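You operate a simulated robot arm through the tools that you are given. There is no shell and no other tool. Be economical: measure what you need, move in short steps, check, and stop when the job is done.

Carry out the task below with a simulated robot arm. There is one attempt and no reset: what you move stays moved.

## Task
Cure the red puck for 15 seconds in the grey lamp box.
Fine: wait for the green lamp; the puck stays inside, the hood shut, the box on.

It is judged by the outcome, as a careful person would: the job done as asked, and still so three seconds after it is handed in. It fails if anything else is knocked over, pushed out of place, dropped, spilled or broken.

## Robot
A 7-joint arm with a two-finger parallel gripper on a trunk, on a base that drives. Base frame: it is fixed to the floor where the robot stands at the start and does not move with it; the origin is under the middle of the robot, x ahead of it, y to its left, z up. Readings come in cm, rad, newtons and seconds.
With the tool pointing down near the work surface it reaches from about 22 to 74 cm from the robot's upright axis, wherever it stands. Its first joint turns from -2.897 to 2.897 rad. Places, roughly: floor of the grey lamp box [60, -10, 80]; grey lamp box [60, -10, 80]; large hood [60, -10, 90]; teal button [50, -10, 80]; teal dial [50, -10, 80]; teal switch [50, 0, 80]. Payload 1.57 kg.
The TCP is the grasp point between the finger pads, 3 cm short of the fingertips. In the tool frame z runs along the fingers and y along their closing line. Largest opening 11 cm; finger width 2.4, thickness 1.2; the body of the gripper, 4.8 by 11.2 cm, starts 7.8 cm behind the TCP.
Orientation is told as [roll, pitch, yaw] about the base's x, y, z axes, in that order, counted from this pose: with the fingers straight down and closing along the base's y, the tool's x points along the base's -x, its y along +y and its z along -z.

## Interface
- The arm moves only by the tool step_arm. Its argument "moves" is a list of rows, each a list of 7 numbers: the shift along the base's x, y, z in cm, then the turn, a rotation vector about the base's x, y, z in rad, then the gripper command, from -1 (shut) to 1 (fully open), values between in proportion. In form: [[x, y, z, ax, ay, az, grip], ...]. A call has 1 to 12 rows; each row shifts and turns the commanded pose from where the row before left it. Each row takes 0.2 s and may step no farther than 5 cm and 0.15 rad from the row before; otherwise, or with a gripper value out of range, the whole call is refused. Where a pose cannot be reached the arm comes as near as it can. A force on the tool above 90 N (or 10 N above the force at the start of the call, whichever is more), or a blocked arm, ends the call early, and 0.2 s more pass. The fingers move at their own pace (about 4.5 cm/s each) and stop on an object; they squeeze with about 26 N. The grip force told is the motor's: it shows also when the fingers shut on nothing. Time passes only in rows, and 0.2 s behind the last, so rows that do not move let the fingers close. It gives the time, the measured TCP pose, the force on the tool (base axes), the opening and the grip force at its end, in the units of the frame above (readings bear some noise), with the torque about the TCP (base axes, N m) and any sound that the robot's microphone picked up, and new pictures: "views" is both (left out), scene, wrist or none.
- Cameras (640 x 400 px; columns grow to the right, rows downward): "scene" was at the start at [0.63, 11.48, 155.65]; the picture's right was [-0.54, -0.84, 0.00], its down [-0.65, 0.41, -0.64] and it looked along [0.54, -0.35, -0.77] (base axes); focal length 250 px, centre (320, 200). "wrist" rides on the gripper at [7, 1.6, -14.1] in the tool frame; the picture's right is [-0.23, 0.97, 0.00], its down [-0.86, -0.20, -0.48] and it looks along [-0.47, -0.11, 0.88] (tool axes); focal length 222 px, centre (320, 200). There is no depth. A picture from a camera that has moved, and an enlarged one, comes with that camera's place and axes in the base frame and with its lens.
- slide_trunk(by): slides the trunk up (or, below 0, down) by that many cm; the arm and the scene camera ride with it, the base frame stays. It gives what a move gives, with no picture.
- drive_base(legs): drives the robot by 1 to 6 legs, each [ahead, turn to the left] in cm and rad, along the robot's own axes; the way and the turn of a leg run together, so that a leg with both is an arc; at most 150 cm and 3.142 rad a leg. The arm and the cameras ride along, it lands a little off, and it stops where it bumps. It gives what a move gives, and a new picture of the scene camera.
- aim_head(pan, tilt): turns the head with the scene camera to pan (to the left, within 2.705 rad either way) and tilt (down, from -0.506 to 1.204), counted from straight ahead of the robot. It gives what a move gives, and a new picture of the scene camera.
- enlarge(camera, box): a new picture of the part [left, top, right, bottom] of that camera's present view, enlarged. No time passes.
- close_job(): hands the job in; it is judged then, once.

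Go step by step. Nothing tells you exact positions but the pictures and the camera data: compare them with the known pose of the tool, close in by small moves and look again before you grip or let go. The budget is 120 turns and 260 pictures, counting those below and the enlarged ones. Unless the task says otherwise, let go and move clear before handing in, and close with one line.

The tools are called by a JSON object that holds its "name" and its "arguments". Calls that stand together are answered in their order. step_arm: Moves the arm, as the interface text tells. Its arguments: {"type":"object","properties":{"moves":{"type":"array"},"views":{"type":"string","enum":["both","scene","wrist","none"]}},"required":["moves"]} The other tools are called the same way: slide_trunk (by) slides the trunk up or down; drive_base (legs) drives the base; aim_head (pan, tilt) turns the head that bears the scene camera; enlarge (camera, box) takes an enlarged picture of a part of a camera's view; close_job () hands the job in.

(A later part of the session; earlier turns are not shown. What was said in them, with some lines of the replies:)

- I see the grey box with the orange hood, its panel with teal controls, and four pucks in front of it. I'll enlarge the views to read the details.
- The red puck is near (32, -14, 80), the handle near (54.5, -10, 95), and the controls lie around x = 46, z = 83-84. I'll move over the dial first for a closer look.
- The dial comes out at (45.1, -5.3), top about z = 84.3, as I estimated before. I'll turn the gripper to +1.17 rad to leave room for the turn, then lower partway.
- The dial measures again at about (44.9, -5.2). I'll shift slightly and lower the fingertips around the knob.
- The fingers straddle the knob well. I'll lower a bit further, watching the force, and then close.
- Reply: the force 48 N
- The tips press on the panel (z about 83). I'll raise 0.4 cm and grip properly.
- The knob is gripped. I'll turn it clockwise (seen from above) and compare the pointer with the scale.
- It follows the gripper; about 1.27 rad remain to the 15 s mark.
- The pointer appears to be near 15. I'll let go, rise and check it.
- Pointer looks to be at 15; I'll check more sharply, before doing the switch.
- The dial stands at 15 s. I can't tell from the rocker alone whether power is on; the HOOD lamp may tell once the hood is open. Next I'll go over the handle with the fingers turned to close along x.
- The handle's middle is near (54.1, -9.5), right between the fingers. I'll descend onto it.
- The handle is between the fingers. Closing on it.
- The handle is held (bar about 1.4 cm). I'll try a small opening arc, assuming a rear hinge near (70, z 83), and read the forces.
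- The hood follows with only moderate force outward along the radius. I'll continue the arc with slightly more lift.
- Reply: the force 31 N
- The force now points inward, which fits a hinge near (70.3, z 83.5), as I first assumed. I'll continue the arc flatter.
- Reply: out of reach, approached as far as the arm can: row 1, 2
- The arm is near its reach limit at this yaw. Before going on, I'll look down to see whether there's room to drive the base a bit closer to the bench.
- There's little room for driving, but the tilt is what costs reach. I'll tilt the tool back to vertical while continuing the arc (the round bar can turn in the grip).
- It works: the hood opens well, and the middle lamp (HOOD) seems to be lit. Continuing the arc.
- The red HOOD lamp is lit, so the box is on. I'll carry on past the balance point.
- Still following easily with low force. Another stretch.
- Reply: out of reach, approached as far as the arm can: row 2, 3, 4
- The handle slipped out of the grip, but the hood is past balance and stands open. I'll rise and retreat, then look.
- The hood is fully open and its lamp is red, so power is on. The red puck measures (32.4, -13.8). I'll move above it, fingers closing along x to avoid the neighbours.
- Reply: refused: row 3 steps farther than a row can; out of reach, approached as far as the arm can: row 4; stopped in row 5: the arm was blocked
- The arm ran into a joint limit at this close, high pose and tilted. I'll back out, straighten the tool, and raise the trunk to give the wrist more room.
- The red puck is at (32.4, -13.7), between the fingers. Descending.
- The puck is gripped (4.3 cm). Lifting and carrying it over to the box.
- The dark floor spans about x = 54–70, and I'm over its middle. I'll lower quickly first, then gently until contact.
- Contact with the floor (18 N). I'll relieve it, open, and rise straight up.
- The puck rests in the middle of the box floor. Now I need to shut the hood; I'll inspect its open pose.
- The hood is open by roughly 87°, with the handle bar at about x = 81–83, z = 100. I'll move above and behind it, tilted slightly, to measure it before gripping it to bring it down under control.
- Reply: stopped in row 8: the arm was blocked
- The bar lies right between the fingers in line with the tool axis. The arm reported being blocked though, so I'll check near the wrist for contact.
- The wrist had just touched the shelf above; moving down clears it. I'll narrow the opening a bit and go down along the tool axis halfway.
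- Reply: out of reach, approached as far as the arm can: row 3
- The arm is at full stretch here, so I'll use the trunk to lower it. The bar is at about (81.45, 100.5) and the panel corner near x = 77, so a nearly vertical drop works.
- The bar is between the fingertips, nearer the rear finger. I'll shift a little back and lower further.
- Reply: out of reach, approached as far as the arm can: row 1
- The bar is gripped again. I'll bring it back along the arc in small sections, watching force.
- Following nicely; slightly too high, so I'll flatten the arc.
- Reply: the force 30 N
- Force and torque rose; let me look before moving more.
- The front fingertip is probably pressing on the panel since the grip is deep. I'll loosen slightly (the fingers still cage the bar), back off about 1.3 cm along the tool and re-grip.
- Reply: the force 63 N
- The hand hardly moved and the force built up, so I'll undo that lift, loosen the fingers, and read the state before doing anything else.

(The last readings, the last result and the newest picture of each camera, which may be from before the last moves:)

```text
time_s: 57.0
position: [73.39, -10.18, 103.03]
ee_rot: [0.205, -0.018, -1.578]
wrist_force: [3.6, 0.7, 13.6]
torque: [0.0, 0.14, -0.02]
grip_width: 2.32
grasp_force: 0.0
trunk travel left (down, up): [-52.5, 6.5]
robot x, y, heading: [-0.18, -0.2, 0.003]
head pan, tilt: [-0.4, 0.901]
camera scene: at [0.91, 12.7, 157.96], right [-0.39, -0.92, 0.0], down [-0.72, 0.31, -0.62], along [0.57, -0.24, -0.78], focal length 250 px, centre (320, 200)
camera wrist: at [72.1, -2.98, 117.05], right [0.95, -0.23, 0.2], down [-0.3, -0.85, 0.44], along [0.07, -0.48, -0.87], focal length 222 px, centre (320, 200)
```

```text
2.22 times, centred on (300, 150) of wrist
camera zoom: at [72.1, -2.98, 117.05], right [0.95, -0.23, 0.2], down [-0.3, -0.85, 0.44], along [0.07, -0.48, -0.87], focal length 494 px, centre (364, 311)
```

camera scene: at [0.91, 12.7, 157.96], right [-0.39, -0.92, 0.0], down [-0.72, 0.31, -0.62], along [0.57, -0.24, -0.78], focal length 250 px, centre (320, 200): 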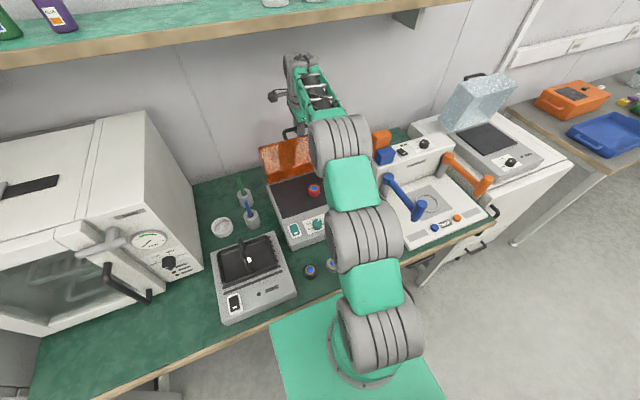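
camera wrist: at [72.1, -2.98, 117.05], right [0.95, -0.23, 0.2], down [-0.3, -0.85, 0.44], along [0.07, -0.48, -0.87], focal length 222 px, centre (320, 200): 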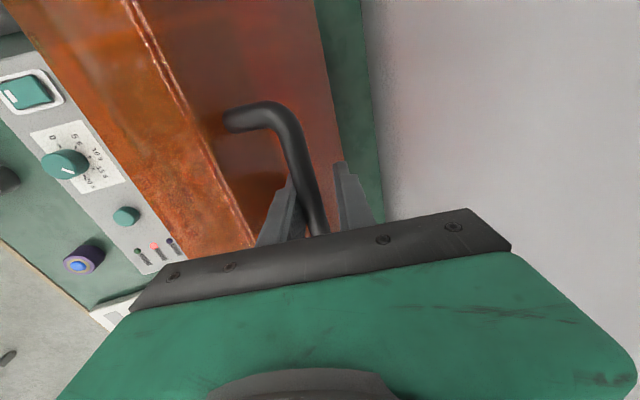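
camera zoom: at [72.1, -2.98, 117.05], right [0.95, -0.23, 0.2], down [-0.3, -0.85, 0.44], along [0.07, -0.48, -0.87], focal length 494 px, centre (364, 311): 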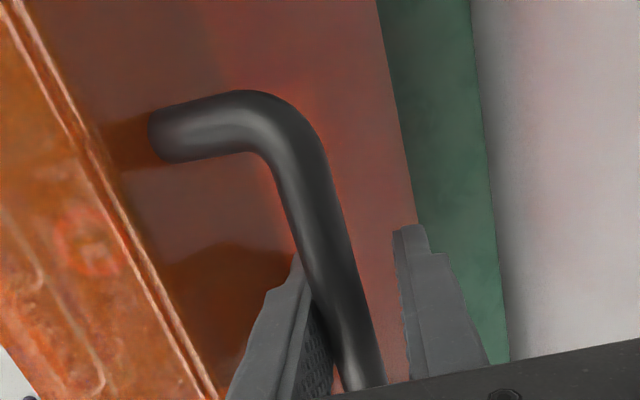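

Loosened, the torque is gone and the hood stays put. The bar sits about 0.7 cm above the TCP, so I'll raise the hand by about 2 cm along its axis and look.

{"name": "step_arm", "arguments": {"moves": [[-0.1, 0, 0.6, 0, 0, 0, -0.5], [-0.15, 0, 0.7, 0, 0, 0, -0.5], [-0.15, 0, 0.7, 0, 0, 0, -0.5], [0, 0, 0, 0, 0, 0, -0.5]], "views": "wrist"}}

{"name": "enlarge", "arguments": {"camera": "wrist", "box": [200, 60, 400, 240]}}

```text
time_s: 58.0
position: [72.82, -10.2, 105.89]
ee_rot: [0.217, -0.02, -1.58]
wrist_force: [-2.1, -0.3, 2.9]
torque: [0.03, -0.05, 0.04]
grip_width: 2.77
grasp_force: 0.1
trunk travel left (down, up): [-52.5, 6.5]
robot x, y, heading: [-0.03, -0.11, -0.0]
head pan, tilt: [-0.4, 0.901]
camera wrist: at [71.46, -2.99, 119.9], right [0.95, -0.23, 0.21], down [-0.31, -0.84, 0.44], along [0.08, -0.48, -0.87], focal length 222 px, centre (320, 200)
```

wrist: 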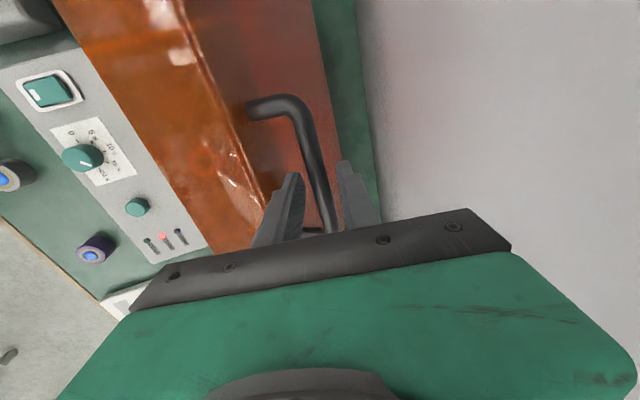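

```text
2.22 times, centred on (300, 150) of wrist
camera zoom: at [71.46, -2.99, 119.9], right [0.95, -0.23, 0.21], down [-0.31, -0.84, 0.44], along [0.08, -0.48, -0.87], focal length 494 px, centre (364, 311)
```

zoom: 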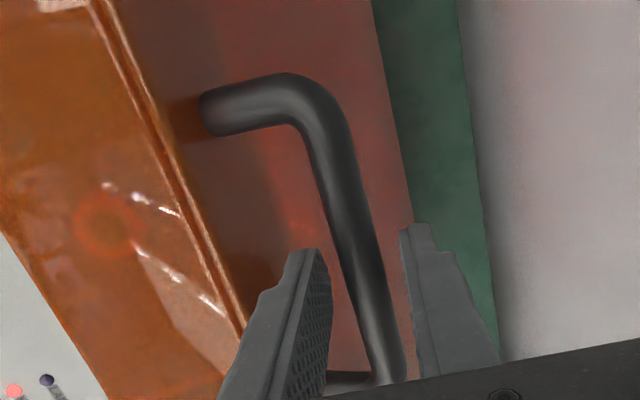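

The bar is now centred about 2 cm beyond the TCP and the hood holds by itself. I'll lower 0.5 cm, grip, and take the next section of the arc.

{"name": "step_arm", "arguments": {"moves": [[0.1, 0, -0.5, 0, 0, 0, -0.6], [0, 0, 0, 0, 0, 0, -0.95], [0, 0, 0, 0, 0, 0, -0.95], [-0.8, 0, 0.1, 0, 0, 0, -0.95], [-1.1, 0, 0.1, 0, 0, 0, -0.95], [-1.1, 0, 0, 0, 0, 0, -0.95], [0, 0, 0, 0, 0, 0, -0.95]], "views": "wrist"}}

```text
time_s: 59.6
position: [70.03, -10.48, 104.21]
ee_rot: [0.201, -0.014, -1.579]
wrist_force: [0.2, -12.3, 5.5]
torque: [-0.51, 0.02, 0.58]
grip_width: 1.37
grasp_force: 30.5
trunk travel left (down, up): [-52.5, 6.5]
robot x, y, heading: [-0.21, 0.13, -0.005]
head pan, tilt: [-0.4, 0.901]
camera wrist: at [68.89, -3.1, 118.26], right [0.95, -0.23, 0.2], down [-0.3, -0.85, 0.44], along [0.06, -0.48, -0.88], focal length 222 px, centre (320, 200)
```

wrist: 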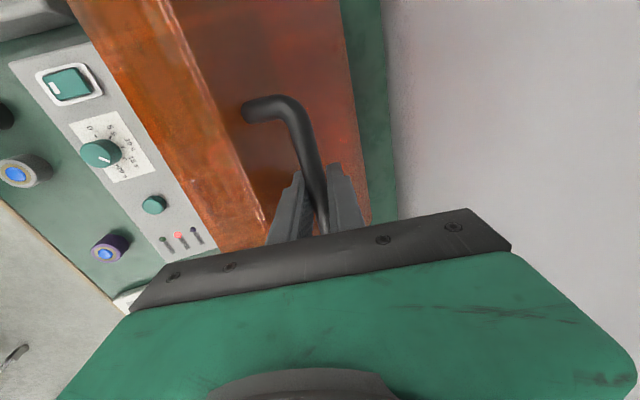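

Low forces now. Continuing down the arc.

{"name": "step_arm", "arguments": {"moves": [[-1.15, 0.05, -0.1, 0, 0.02, 0, -0.95], [-1.15, 0.05, -0.15, 0, 0.02, 0, -0.95], [-1.15, 0.05, -0.2, 0, 0.02, 0, -0.95], [-1.15, 0, -0.3, 0, 0.02, 0, -0.95], [0, 0, 0, 0, 0, 0, -0.95]], "views": "none"}}

```text
time_s: 60.9
position: [66.87, -10.27, 103.76]
ee_rot: [0.152, -0.023, -1.574]
wrist_force: [62.3, -5.6, -11.6]
torque: [-0.25, -12.14, 1.62]
grip_width: 1.29
grasp_force: 29.6
trunk travel left (down, up): [-52.5, 6.5]
robot x, y, heading: [-0.27, 0.03, -0.004]
head pan, tilt: [-0.4, 0.901]
```

Force is high: the tool must turn with the hood rather than against it here (fingertip touches the panel). I'll relieve that by backing up slightly and tilting with the hood.

{"name": "step_arm", "arguments": {"moves": [[0.4, 0, 0, 0, -0.08, 0, -0.95], [0.3, 0, 0, 0, -0.08, 0, -0.95], [0, 0, 0, 0, 0, 0, -0.95]]}}

{"name": "enlarge", "arguments": {"camera": "wrist", "box": [200, 60, 400, 240]}}

{"name": "enlarge", "arguments": {"camera": "scene", "box": [220, 60, 380, 220]}}

```text
time_s: 61.6
position: [65.89, -10.17, 103.66]
ee_rot: [0.281, -0.015, -1.583]
wrist_force: [-7.9, -9.5, 20.8]
torque: [-0.24, 0.04, 0.7]
grip_width: 1.38
grasp_force: 30.5
trunk travel left (down, up): [-52.5, 6.5]
robot x, y, heading: [-0.32, -0.11, -0.013]
head pan, tilt: [-0.4, 0.901]
camera scene: at [0.69, 12.56, 157.96], right [-0.39, -0.92, 0.0], down [-0.72, 0.31, -0.62], along [0.57, -0.24, -0.78], focal length 250 px, centre (320, 200)
camera wrist: at [63.64, -3.04, 117.57], right [0.93, -0.23, 0.27], down [-0.33, -0.85, 0.42], along [0.13, -0.48, -0.87], focal length 222 px, centre (320, 200)
```

scene: 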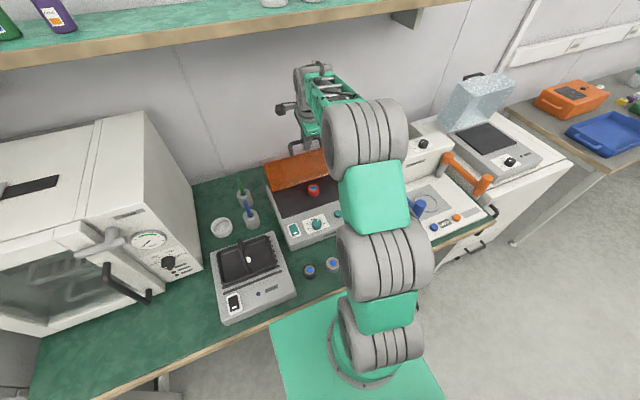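
wrist: 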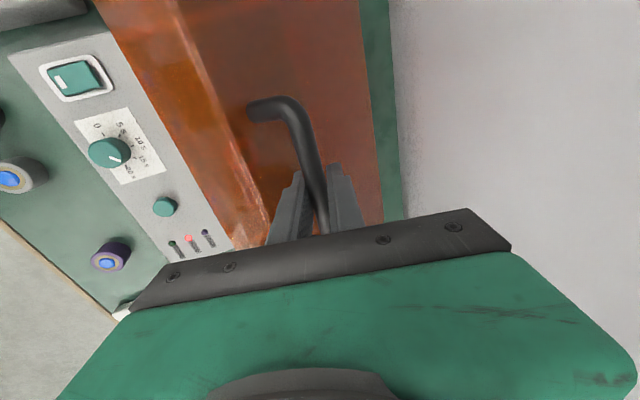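

```text
2.22 times, centred on (300, 150) of wrist
camera zoom: at [63.64, -3.04, 117.57], right [0.93, -0.23, 0.27], down [-0.33, -0.85, 0.42], along [0.13, -0.48, -0.87], focal length 494 px, centre (364, 311)
```

zoom: 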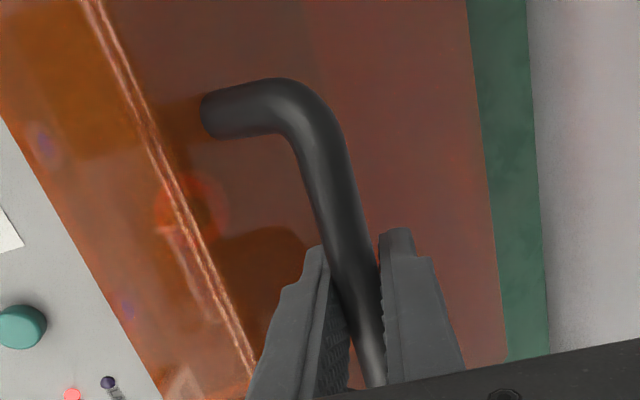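

```text
2.50 times, centred on (300, 140) of scene
camera zoom: at [0.69, 12.56, 157.96], right [-0.39, -0.92, 0.0], down [-0.72, 0.31, -0.62], along [0.57, -0.24, -0.78], focal length 625 px, centre (370, 350)
```

zoom: 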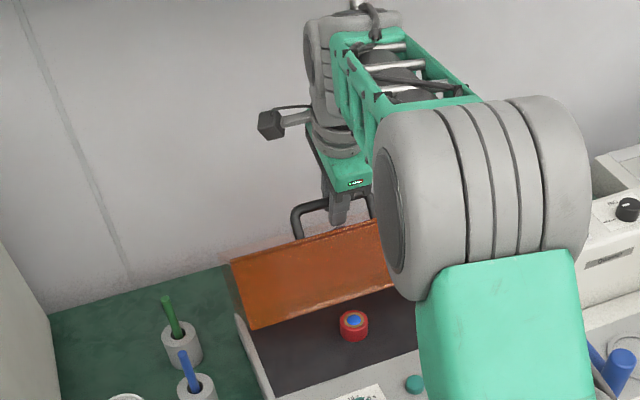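

Torque is now zero and the puck is untouched. I'll co-rotate the tool with the hood along the arc.

{"name": "step_arm", "arguments": {"moves": [[-0.9, 0, 0.0, 0, -0.044, 0, -0.95], [-0.88, 0, -0.15, 0, -0.044, 0, -0.95], [-0.86, 0, -0.28, 0, -0.044, 0, -0.95], [-0.84, 0, -0.35, 0, -0.044, 0, -0.95], [0, 0, 0, 0, 0, 0, -0.95]], "views": "none"}}

```text
time_s: 62.9
position: [62.42, -10.16, 102.47]
ee_rot: [0.452, -0.012, -1.582]
wrist_force: [-0.3, -10.8, -0.9]
torque: [-0.01, -0.25, 0.69]
grip_width: 1.39
grasp_force: 30.1
trunk travel left (down, up): [-52.5, 6.5]
robot x, y, heading: [0.05, 0.07, -0.009]
head pan, tilt: [-0.4, 0.901]
```

Forces are low. Next 10°, the same way.

{"name": "step_arm", "arguments": {"moves": [[-0.84, 0.05, -0.34, 0, -0.044, 0, -0.95], [-0.82, 0.05, -0.38, 0, -0.044, 0, -0.95], [-0.8, 0.05, -0.42, 0, -0.044, 0, -0.95], [-0.78, 0.05, -0.46, 0, -0.044, 0, -0.95], [0, 0, 0, 0, 0, 0, -0.95]], "views": "wrist"}}

```text
time_s: 64.0
position: [59.5, -10.12, 100.79]
ee_rot: [0.628, -0.012, -1.587]
wrist_force: [6.2, -14.7, -13.7]
torque: [-0.42, -0.02, 0.48]
grip_width: 1.39
grasp_force: 30.6
trunk travel left (down, up): [-52.5, 6.5]
robot x, y, heading: [0.05, -0.06, -0.0]
head pan, tilt: [-0.4, 0.901]
camera wrist: at [52.53, -2.94, 113.23], right [0.79, -0.23, 0.57], down [-0.46, -0.85, 0.28], along [0.42, -0.48, -0.77], focal length 222 px, centre (320, 200)
```

wrist: 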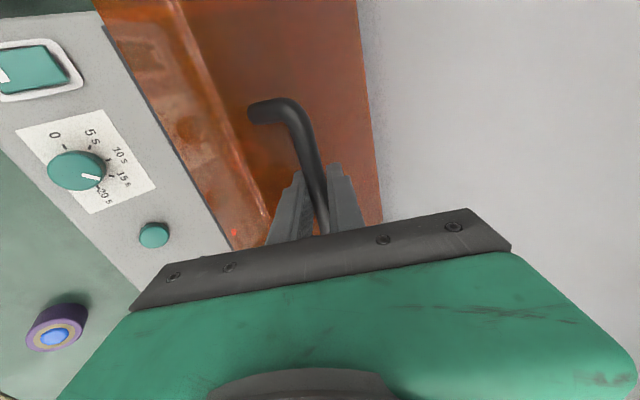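

{"name": "step_arm", "arguments": {"moves": [[-0.7, 0.05, -0.6, 0, -0.044, 0, -0.95], [-0.73, 0.05, -0.57, 0, -0.044, 0, -0.95], [-0.7, 0, -0.6, 0, -0.044, 0, -0.95], [-0.66, 0, -0.62, 0, -0.044, 0, -0.95], [0, 0, 0, 0, 0, 0, -0.95]], "views": "wrist"}}

```text
time_s: 65.2
position: [56.61, -10.04, 98.63]
ee_rot: [0.808, -0.009, -1.589]
wrist_force: [-4.4, -20.5, 2.7]
torque: [-0.36, 0.02, 0.48]
grip_width: 1.38
grasp_force: 30.3
trunk travel left (down, up): [-52.5, 6.5]
robot x, y, heading: [-0.45, 0.17, -0.001]
head pan, tilt: [-0.4, 0.901]
camera wrist: at [47.56, -2.85, 109.53], right [0.67, -0.23, 0.71], down [-0.5, -0.84, 0.19], along [0.55, -0.48, -0.68], focal length 222 px, centre (320, 200)
```

wrist: 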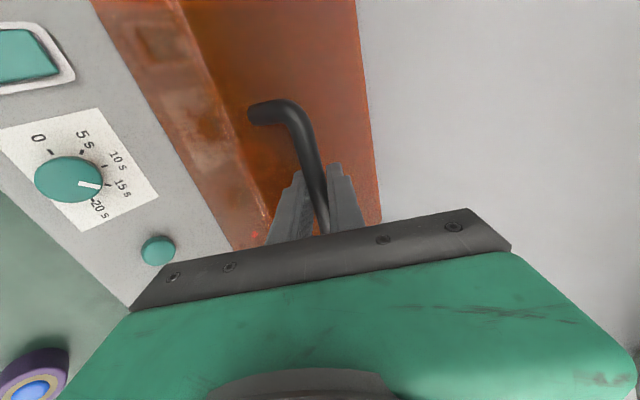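

{"name": "step_arm", "arguments": {"moves": [[-0.62, -0.15, -0.62, 0, -0.044, 0, -0.95], [-0.6, -0.15, -0.66, 0, -0.044, 0, -0.95], [-0.58, 0, -0.68, 0, -0.044, 0, -0.95], [0, 0, 0, 0, 0, 0, -0.95]]}}

{"name": "enlarge", "arguments": {"camera": "scene", "box": [220, 110, 380, 270]}}

```text
time_s: 66.2
position: [54.77, -9.9, 96.68]
ee_rot: [0.938, -0.006, -1.587]
wrist_force: [-5.9, -9.1, 1.7]
torque: [0.07, 0.02, 0.88]
grip_width: 1.35
grasp_force: 30.2
trunk travel left (down, up): [-52.5, 6.5]
robot x, y, heading: [0.14, -0.24, -0.005]
head pan, tilt: [-0.4, 0.901]
camera scene: at [0.93, 12.51, 157.93], right [-0.39, -0.92, 0.0], down [-0.72, 0.31, -0.62], along [0.57, -0.24, -0.78], focal length 250 px, centre (320, 200)
camera wrist: at [44.43, -2.84, 106.37], right [0.57, -0.23, 0.79], down [-0.52, -0.85, 0.13], along [0.64, -0.48, -0.6], focal length 222 px, centre (320, 200)
```

scene: 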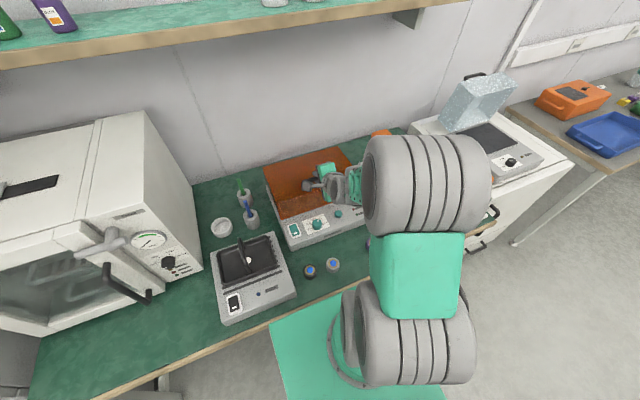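
wrist: 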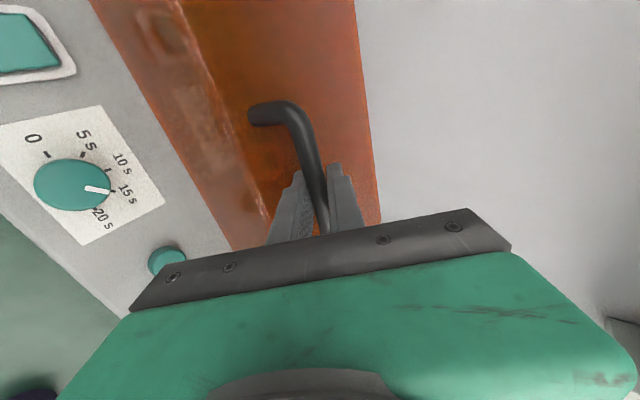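

```text
2.50 times, centred on (300, 190) of scene
camera zoom: at [0.93, 12.51, 157.93], right [-0.39, -0.92, 0.0], down [-0.72, 0.31, -0.62], along [0.57, -0.24, -0.78], focal length 625 px, centre (370, 225)
```

zoom: 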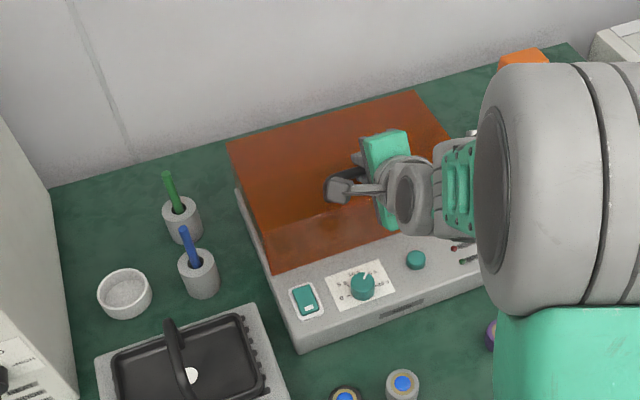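

The hood is almost or wholly shut. I'll press a little further until there's contact.

{"name": "step_arm", "arguments": {"moves": [[-0.28, 0, -0.35, 0, -0.022, 0, -0.95], [-0.28, 0, -0.35, 0, -0.022, 0, -0.95], [0, 0, 0, 0, 0, 0, -0.95]], "views": "none"}}

{"name": "enlarge", "arguments": {"camera": "scene", "box": [260, 150, 380, 270]}}

```text
time_s: 67.0
position: [54.38, -9.96, 96.33]
ee_rot: [0.987, -0.007, -1.587]
wrist_force: [8.8, -2.9, 11.7]
torque: [0.14, 0.04, 0.89]
grip_width: 1.35
grasp_force: 30.2
trunk travel left (down, up): [-52.5, 6.5]
robot x, y, heading: [0.34, -0.23, -0.005]
head pan, tilt: [-0.4, 0.901]
```

```text
3.33 times, centred on (320, 210) of scene
camera zoom: at [1.07, 12.59, 157.94], right [-0.39, -0.92, 0.0], down [-0.72, 0.31, -0.62], along [0.57, -0.24, -0.78], focal length 833 px, centre (320, 167)
```

zoom: 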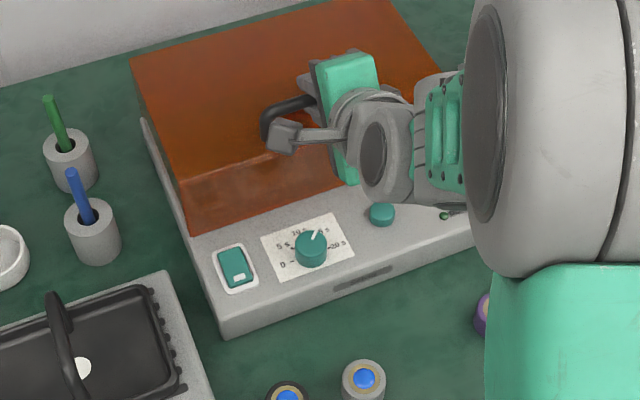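

It rests on its stop. I'll open the fingers and back out along the tool axis, then rise and straighten.

{"name": "step_arm", "arguments": {"moves": [[0, 0, 0, 0, 0, 0, -0.5], [0, 0, 0, 0, 0, 0, -0.5], [-0.8, 0, 0.55, 0, 0, 0, -0.5], [-1.7, 0, 1.1, 0, 0, 0, -0.5], [-2.5, 0, 1.65, 0, 0, 0, -0.5], [-1, 0, 4, 0, 0.1, 0, -0.5], [0, 0, 4, 0, 0.14, 0, -0.5], [0, 0, 2, 0, 0.14, 0, -0.5], [0, 0, 0, 0, 0.14, 0, -0.5], [0, 0, 0, 0, 0.14, 0, -0.8], [0, 0, 0, 0, 0.14, 0, -1], [0, 0, 0, 0, 0.14, 0, -1]]}}

{"name": "enlarge", "arguments": {"camera": "scene", "box": [260, 150, 380, 270]}}

{"name": "enlarge", "arguments": {"camera": "wrist", "box": [160, 20, 420, 240]}}

```text
time_s: 69.7
position: [48.34, -10.05, 109.36]
ee_rot: [0.038, -0.016, -1.575]
wrist_force: [0.2, -0.7, -0.6]
torque: [-0.01, -0.01, 0.01]
grip_width: 0.0
grasp_force: 20.8
trunk travel left (down, up): [-52.5, 6.5]
robot x, y, heading: [-0.39, -0.48, -0.003]
head pan, tilt: [-0.4, 0.901]
camera scene: at [1.09, 12.62, 157.92], right [-0.39, -0.92, 0.0], down [-0.72, 0.31, -0.62], along [0.57, -0.24, -0.78], focal length 250 px, centre (320, 200)
camera wrist: at [49.43, -2.81, 123.4], right [0.97, -0.23, 0.04], down [-0.22, -0.85, 0.48], along [-0.08, -0.48, -0.87], focal length 222 px, centre (320, 200)
```

scene: 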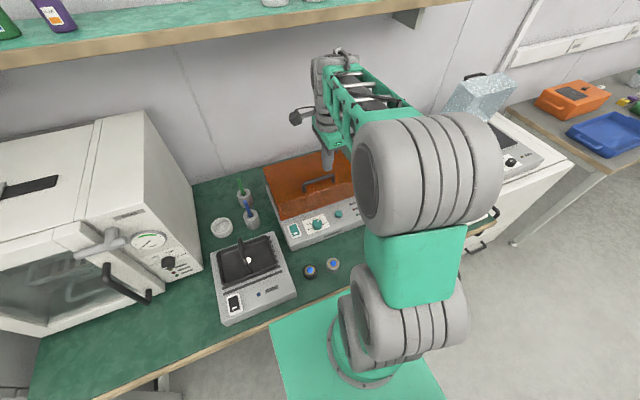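
wrist: 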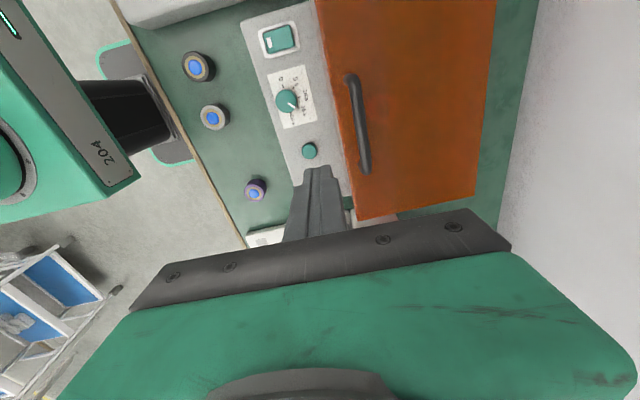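

```text
3.33 times, centred on (320, 210) of scene
camera zoom: at [1.09, 12.62, 157.92], right [-0.39, -0.92, 0.0], down [-0.72, 0.31, -0.62], along [0.57, -0.24, -0.78], focal length 833 px, centre (320, 167)
```

zoom: 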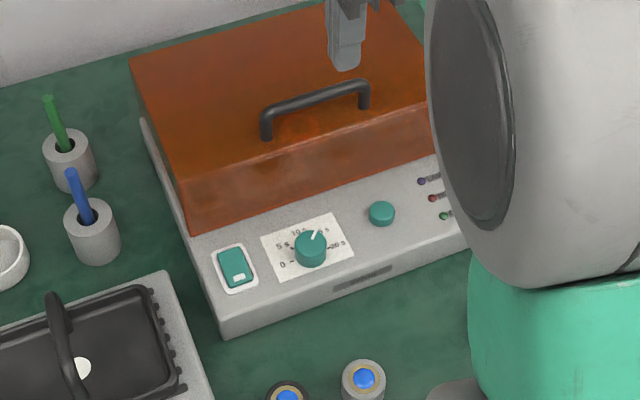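

```text
1.82 times, centred on (290, 130) of wrist
camera zoom: at [49.43, -2.81, 123.4], right [0.97, -0.23, 0.04], down [-0.22, -0.85, 0.48], along [-0.08, -0.48, -0.87], focal length 404 px, centre (374, 327)
```

zoom: 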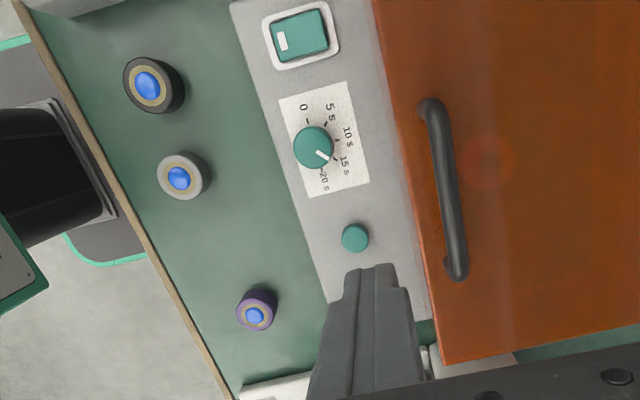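

The hood is shut, the HOOD lamp is dark, and the dial is still at 15 s. The button is at (46.2, -14.15); I'll come over it with closed fingers.

{"name": "step_arm", "arguments": {"moves": [[-0.8, -1.4, -4, 0, 0.03, 0, -1], [-0.8, -1.4, -4, 0, 0, 0, -1], [-0.7, -1.3, -4, 0, 0, 0, -1], [0, 0, -4, 0, 0, 0, -1], [0, 0, -3, 0, 0, 0, -1], [0, 0, 0, 0, 0, 0, -1]], "views": "wrist"}}

{"name": "enlarge", "arguments": {"camera": "wrist", "box": [220, 100, 420, 260]}}

{"name": "enlarge", "arguments": {"camera": "scene", "box": [260, 150, 380, 270]}}

```text
time_s: 71.0
position: [46.18, -14.12, 90.43]
ee_rot: [0.012, -0.017, -1.577]
wrist_force: [0.3, 0.7, -0.2]
torque: [0.0, -0.05, 0.0]
grip_width: 0.0
grasp_force: 20.8
trunk travel left (down, up): [-52.5, 6.5]
robot x, y, heading: [-0.3, -0.08, -0.002]
head pan, tilt: [-0.4, 0.901]
camera wrist: at [47.69, -6.93, 104.43], right [0.97, -0.23, 0.02], down [-0.21, -0.85, 0.49], along [-0.1, -0.48, -0.87], focal length 222 px, centre (320, 200)
```

wrist: 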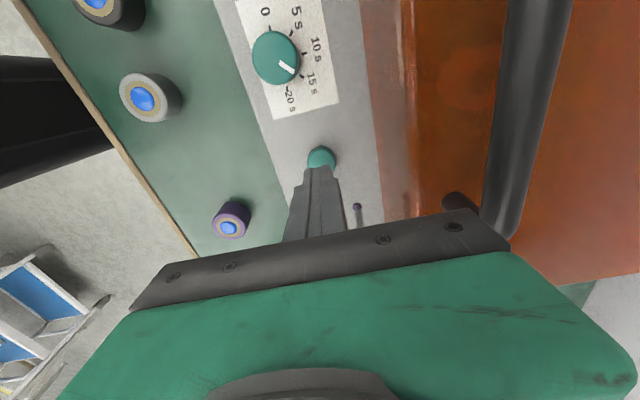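

```text
2.50 times, centred on (320, 180) of wrist
camera zoom: at [47.69, -6.93, 104.43], right [0.97, -0.23, 0.02], down [-0.21, -0.85, 0.49], along [-0.1, -0.48, -0.87], focal length 555 px, centre (320, 250)
```

zoom: 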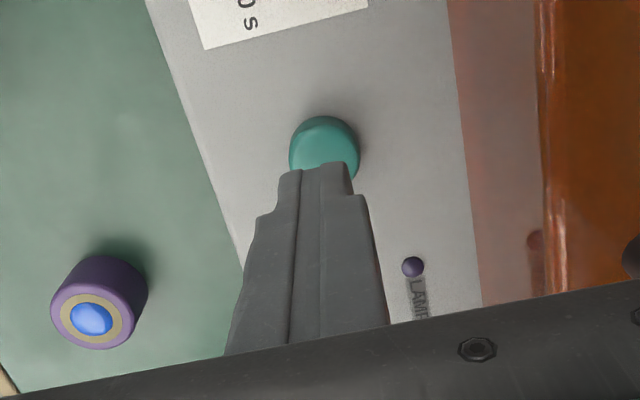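

```text
3.33 times, centred on (320, 210) of scene
camera zoom: at [1.05, 12.62, 157.93], right [-0.39, -0.92, 0.0], down [-0.72, 0.31, -0.62], along [0.57, -0.24, -0.78], focal length 833 px, centre (320, 167)
```

zoom: 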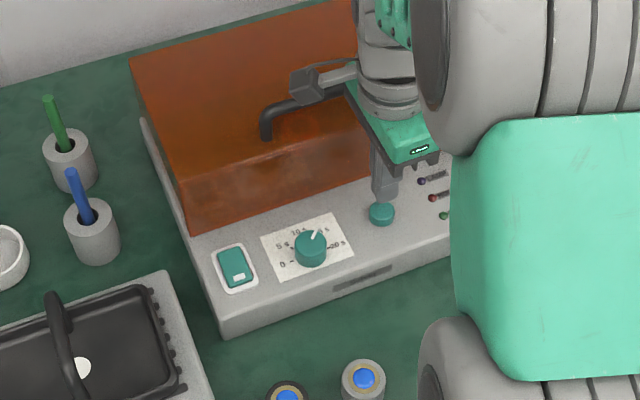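

Aligned over the button. I'll press down in small steps and then lift.

{"name": "step_arm", "arguments": {"moves": [[0.1, 0, -2, 0, 0, 0, -1], [0, 0, -0.8, 0, 0, 0, -1], [0, 0, -0.3, 0, 0, 0, -1], [0, 0, -0.3, 0, 0, 0, -1], [0, 0, -0.2, 0, 0, 0, -1]], "views": "wrist"}}

```text
time_s: 72.2
position: [46.15, -14.17, 86.84]
ee_rot: [0.012, -0.017, -1.574]
wrist_force: [-3.0, -1.0, 5.9]
torque: [0.03, 0.1, 0.01]
grip_width: 0.0
grasp_force: 21.1
trunk travel left (down, up): [-52.5, 6.5]
robot x, y, heading: [0.02, 0.42, -0.001]
head pan, tilt: [-0.4, 0.901]
heard: click
camera wrist: at [47.63, -6.84, 100.79], right [0.97, -0.23, 0.02], down [-0.21, -0.85, 0.49], along [-0.1, -0.48, -0.87], focal length 222 px, centre (320, 200)
```

wrist: 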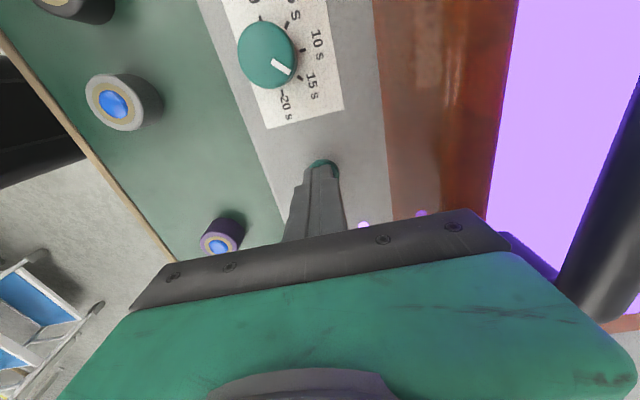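

A click, and the lamp glows violet: curing has begun. I'll lift off, move clear, and wait for the green lamp.

{"name": "step_arm", "arguments": {"moves": [[0, 0, 2, 0, 0, 0, -1], [0, 0, 4, 0, 0, 0, -1], [-0.5, 0, 4, 0, 0, 0, -1], [-0.5, 2, 4, 0, 0, 0, -1], [-0.5, 3, 3, 0, 0, 0, -1], [0, 3, 0, 0, 0, 0, -1], [0, 0, 0, 0, 0, 0, -1], [0, 0, 0, 0, 0, 0, -1], [0, 0, 0, 0, 0, 0, -1], [0, 0, 0, 0, 0, 0, -1]]}}

{"name": "enlarge", "arguments": {"camera": "wrist", "box": [160, 20, 420, 240]}}

```text
time_s: 74.5
position: [44.25, -5.93, 103.8]
ee_rot: [0.012, -0.017, -1.574]
wrist_force: [-0.2, 0.5, 0.0]
torque: [0.02, 0.02, 0.01]
grip_width: 0.0
grasp_force: 20.6
trunk travel left (down, up): [-52.5, 6.5]
robot x, y, heading: [-0.05, -0.07, -0.008]
head pan, tilt: [-0.4, 0.901]
camera scene: at [1.04, 12.62, 157.92], right [-0.39, -0.92, 0.0], down [-0.72, 0.31, -0.62], along [0.57, -0.24, -0.78], focal length 250 px, centre (320, 200)
camera wrist: at [45.72, 1.22, 117.82], right [0.97, -0.23, 0.02], down [-0.21, -0.85, 0.49], along [-0.1, -0.48, -0.87], focal length 222 px, centre (320, 200)
```

scene: 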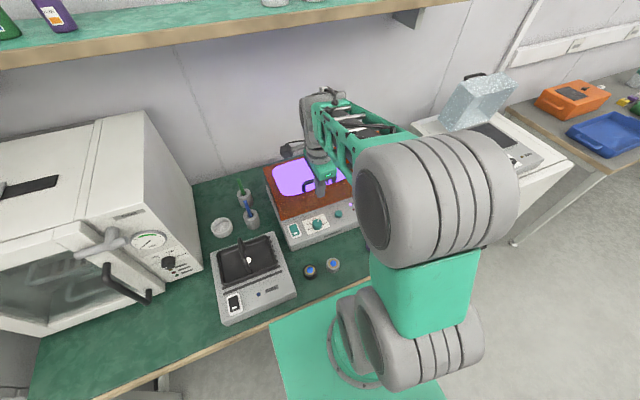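
wrist: 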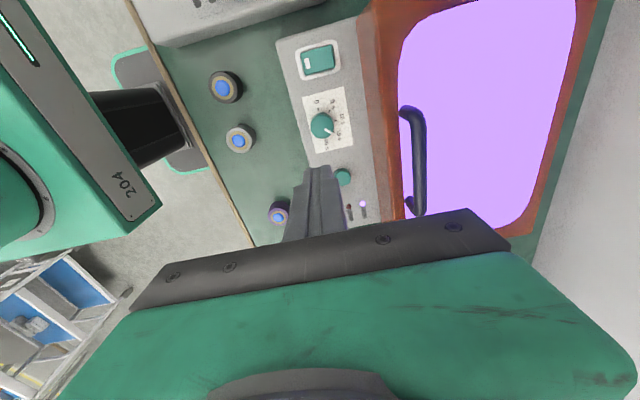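

```text
1.82 times, centred on (290, 130) of wrist
camera zoom: at [45.72, 1.22, 117.82], right [0.97, -0.23, 0.02], down [-0.21, -0.85, 0.49], along [-0.1, -0.48, -0.87], focal length 404 px, centre (374, 327)
```

zoom: 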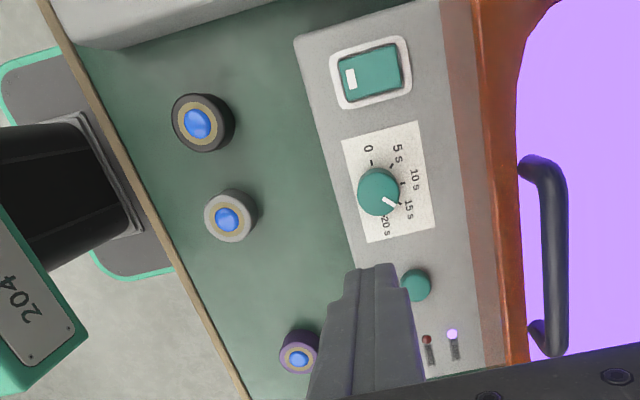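

Running. I'll shift a bit so all three lamps are visible and let time pass.

{"name": "step_arm", "arguments": {"moves": [[-2.5, 1, 1, 0, 0, 0, -1], [-2.5, 1, 1, 0, 0, 0, -1], [0, 0, 0, 0, 0, 0, -1], [0, 0, 0, 0, 0, 0, -1], [0, 0, 0, 0, 0, 0, -1], [0, 0, 0, 0, 0, 0, -1], [0, 0, 0, 0, 0, 0, -1], [0, 0, 0, 0, 0, 0, -1], [0, 0, 0, 0, 0, 0, -1], [0, 0, 0, 0, 0, 0, -1], [0, 0, 0, 0, 0, 0, -1], [0, 0, 0, 0, 0, 0, -1]], "views": "none"}}

{"name": "step_arm", "arguments": {"moves": [[0, 0, 0, 0, 0, 0, -1], [0, 0, 0, 0, 0, 0, -1], [0, 0, 0, 0, 0, 0, -1], [0, 0, 0, 0, 0, 0, -1], [0, 0, 0, 0, 0, 0, -1], [0, 0, 0, 0, 0, 0, -1], [0, 0, 0, 0, 0, 0, -1], [0, 0, 0, 0, 0, 0, -1], [0, 0, 0, 0, 0, 0, -1], [0, 0, 0, 0, 0, 0, -1], [0, 0, 0, 0, 0, 0, -1], [0, 0, 0, 0, 0, 0, -1]], "views": "none"}}

{"name": "step_arm", "arguments": {"moves": [[0, 0, 0, 0, 0, 0, -1], [0, 0, 0, 0, 0, 0, -1], [0, 0, 0, 0, 0, 0, -1], [0, 0, 0, 0, 0, 0, -1], [0, 0, 0, 0, 0, 0, -1], [0, 0, 0, 0, 0, 0, -1], [0, 0, 0, 0, 0, 0, -1], [0, 0, 0, 0, 0, 0, -1], [0, 0, 0, 0, 0, 0, -1], [0, 0, 0, 0, 0, 0, -1], [0, 0, 0, 0, 0, 0, -1], [0, 0, 0, 0, 0, 0, -1]], "views": "wrist"}}

```text
time_s: 77.0
position: [39.41, -4.04, 105.72]
ee_rot: [0.014, -0.018, -1.575]
wrist_force: [-0.5, -0.3, -0.2]
torque: [0.01, 0.0, 0.03]
grip_width: 0.0
grasp_force: 21.5
trunk travel left (down, up): [-52.5, 6.5]
robot x, y, heading: [0.17, -0.16, -0.005]
head pan, tilt: [-0.4, 0.901]
```

```text
time_s: 79.7
position: [39.37, -3.99, 105.68]
ee_rot: [0.011, -0.016, -1.575]
wrist_force: [-0.2, -0.2, 0.1]
torque: [-0.01, 0.01, 0.03]
grip_width: 0.02
grasp_force: 21.8
trunk travel left (down, up): [-52.5, 6.5]
robot x, y, heading: [-0.36, -0.23, -0.005]
head pan, tilt: [-0.4, 0.901]
```

```text
time_s: 82.2
position: [39.39, -4.03, 105.73]
ee_rot: [0.011, -0.017, -1.575]
wrist_force: [-0.1, 0.2, 0.0]
torque: [0.0, -0.03, -0.01]
grip_width: 0.0
grasp_force: 21.3
trunk travel left (down, up): [-52.5, 6.5]
robot x, y, heading: [0.22, -0.03, -0.0]
head pan, tilt: [-0.4, 0.901]
camera wrist: at [40.95, 3.11, 119.82], right [0.97, -0.23, 0.02], down [-0.21, -0.85, 0.49], along [-0.1, -0.48, -0.87], focal length 222 px, centre (320, 200)
```

wrist: 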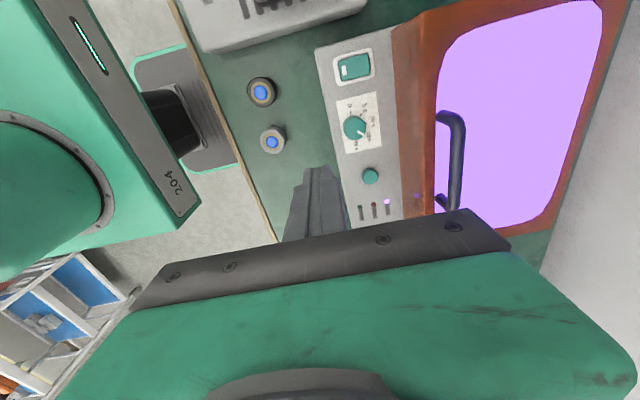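

All three lamps are in view; LAMP is still on after about 10 s. Waiting on.

{"name": "step_arm", "arguments": {"moves": [[0, 0, 0, 0, 0, 0, -1], [0, 0, 0, 0, 0, 0, -1], [0, 0, 0, 0, 0, 0, -1], [0, 0, 0, 0, 0, 0, -1], [0, 0, 0, 0, 0, 0, -1], [0, 0, 0, 0, 0, 0, -1], [0, 0, 0, 0, 0, 0, -1], [0, 0, 0, 0, 0, 0, -1], [0, 0, 0, 0, 0, 0, -1], [0, 0, 0, 0, 0, 0, -1], [0, 0, 0, 0, 0, 0, -1], [0, 0, 0, 0, 0, 0, -1]], "views": "none"}}

{"name": "step_arm", "arguments": {"moves": [[0, 0, 0, 0, 0, 0, -1], [0, 0, 0, 0, 0, 0, -1], [0, 0, 0, 0, 0, 0, -1], [0, 0, 0, 0, 0, 0, -1], [0, 0, 0, 0, 0, 0, -1], [0, 0, 0, 0, 0, 0, -1], [0, 0, 0, 0, 0, 0, -1], [0, 0, 0, 0, 0, 0, -1], [0, 0, 0, 0, 0, 0, -1], [0, 0, 0, 0, 0, 0, -1], [0, 0, 0, 0, 0, 0, -1], [0, 0, 0, 0, 0, 0, -1]], "views": "both"}}

{"name": "enlarge", "arguments": {"camera": "wrist", "box": [310, 40, 470, 240]}}

```text
time_s: 84.8
position: [39.43, -4.21, 105.74]
ee_rot: [0.011, -0.019, -1.575]
wrist_force: [0.5, -1.3, 0.3]
torque: [0.01, -0.01, -0.03]
grip_width: 0.0
grasp_force: 21.8
trunk travel left (down, up): [-52.5, 6.5]
robot x, y, heading: [-0.22, -0.09, -0.007]
head pan, tilt: [-0.4, 0.901]
```

```text
time_s: 87.5
position: [39.54, -4.15, 105.71]
ee_rot: [0.012, -0.018, -1.575]
wrist_force: [0.5, 0.1, -0.2]
torque: [0.02, 0.0, -0.02]
grip_width: 0.0
grasp_force: 21.3
trunk travel left (down, up): [-52.5, 6.5]
robot x, y, heading: [-0.11, 0.12, -0.003]
head pan, tilt: [-0.4, 0.901]
camera scene: at [1.04, 12.62, 157.92], right [-0.39, -0.92, 0.0], down [-0.72, 0.31, -0.62], along [0.57, -0.24, -0.78], focal length 250 px, centre (320, 200)
camera wrist: at [40.95, 3.11, 119.82], right [0.97, -0.23, 0.02], down [-0.21, -0.85, 0.49], along [-0.1, -0.48, -0.87], focal length 222 px, centre (320, 200)
```

scene: 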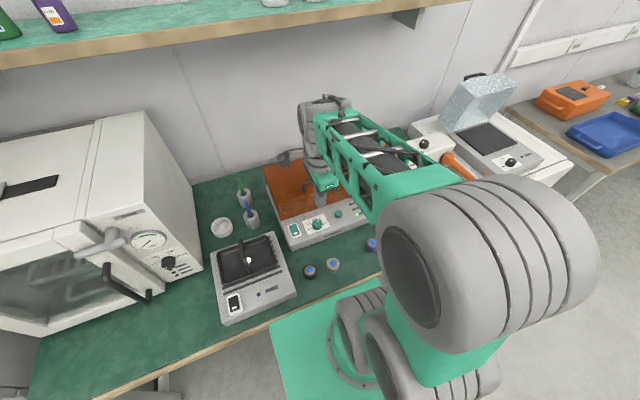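
wrist: 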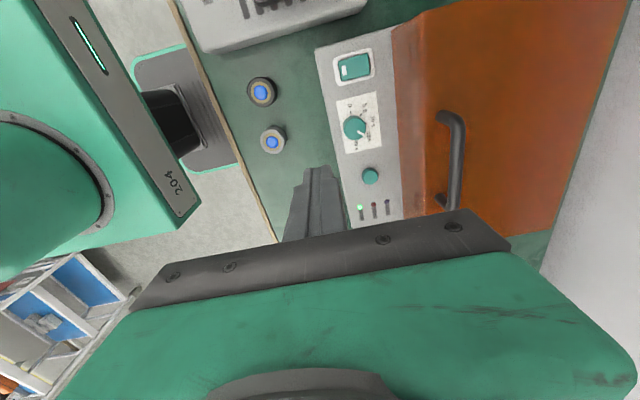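

```text
2.00 times, centred on (390, 140) of wrist
camera zoom: at [40.95, 3.11, 119.82], right [0.97, -0.23, 0.02], down [-0.21, -0.85, 0.49], along [-0.1, -0.48, -0.87], focal length 444 px, centre (180, 320)
```

zoom: 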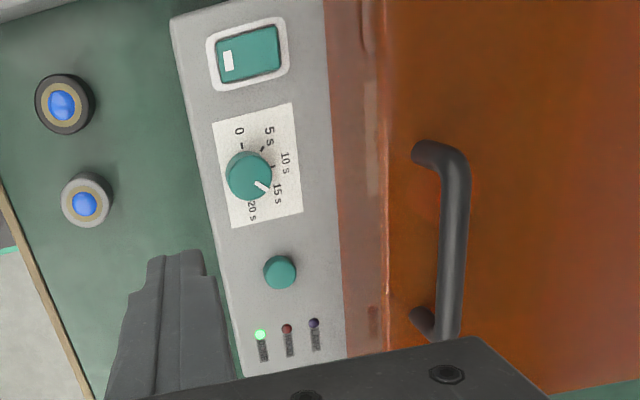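

The green DONE lamp is lit, the violet light is out, the hood is shut with the puck inside, the box is still on and the arm is clear. I'm handing in.

{"name": "close_job", "arguments": {}}

```text
The job is handed in.
```

The red puck was cured at the 15 s setting. The green DONE lamp is lit, the puck is still inside the grey lamp box, the hood is shut and the box is on.
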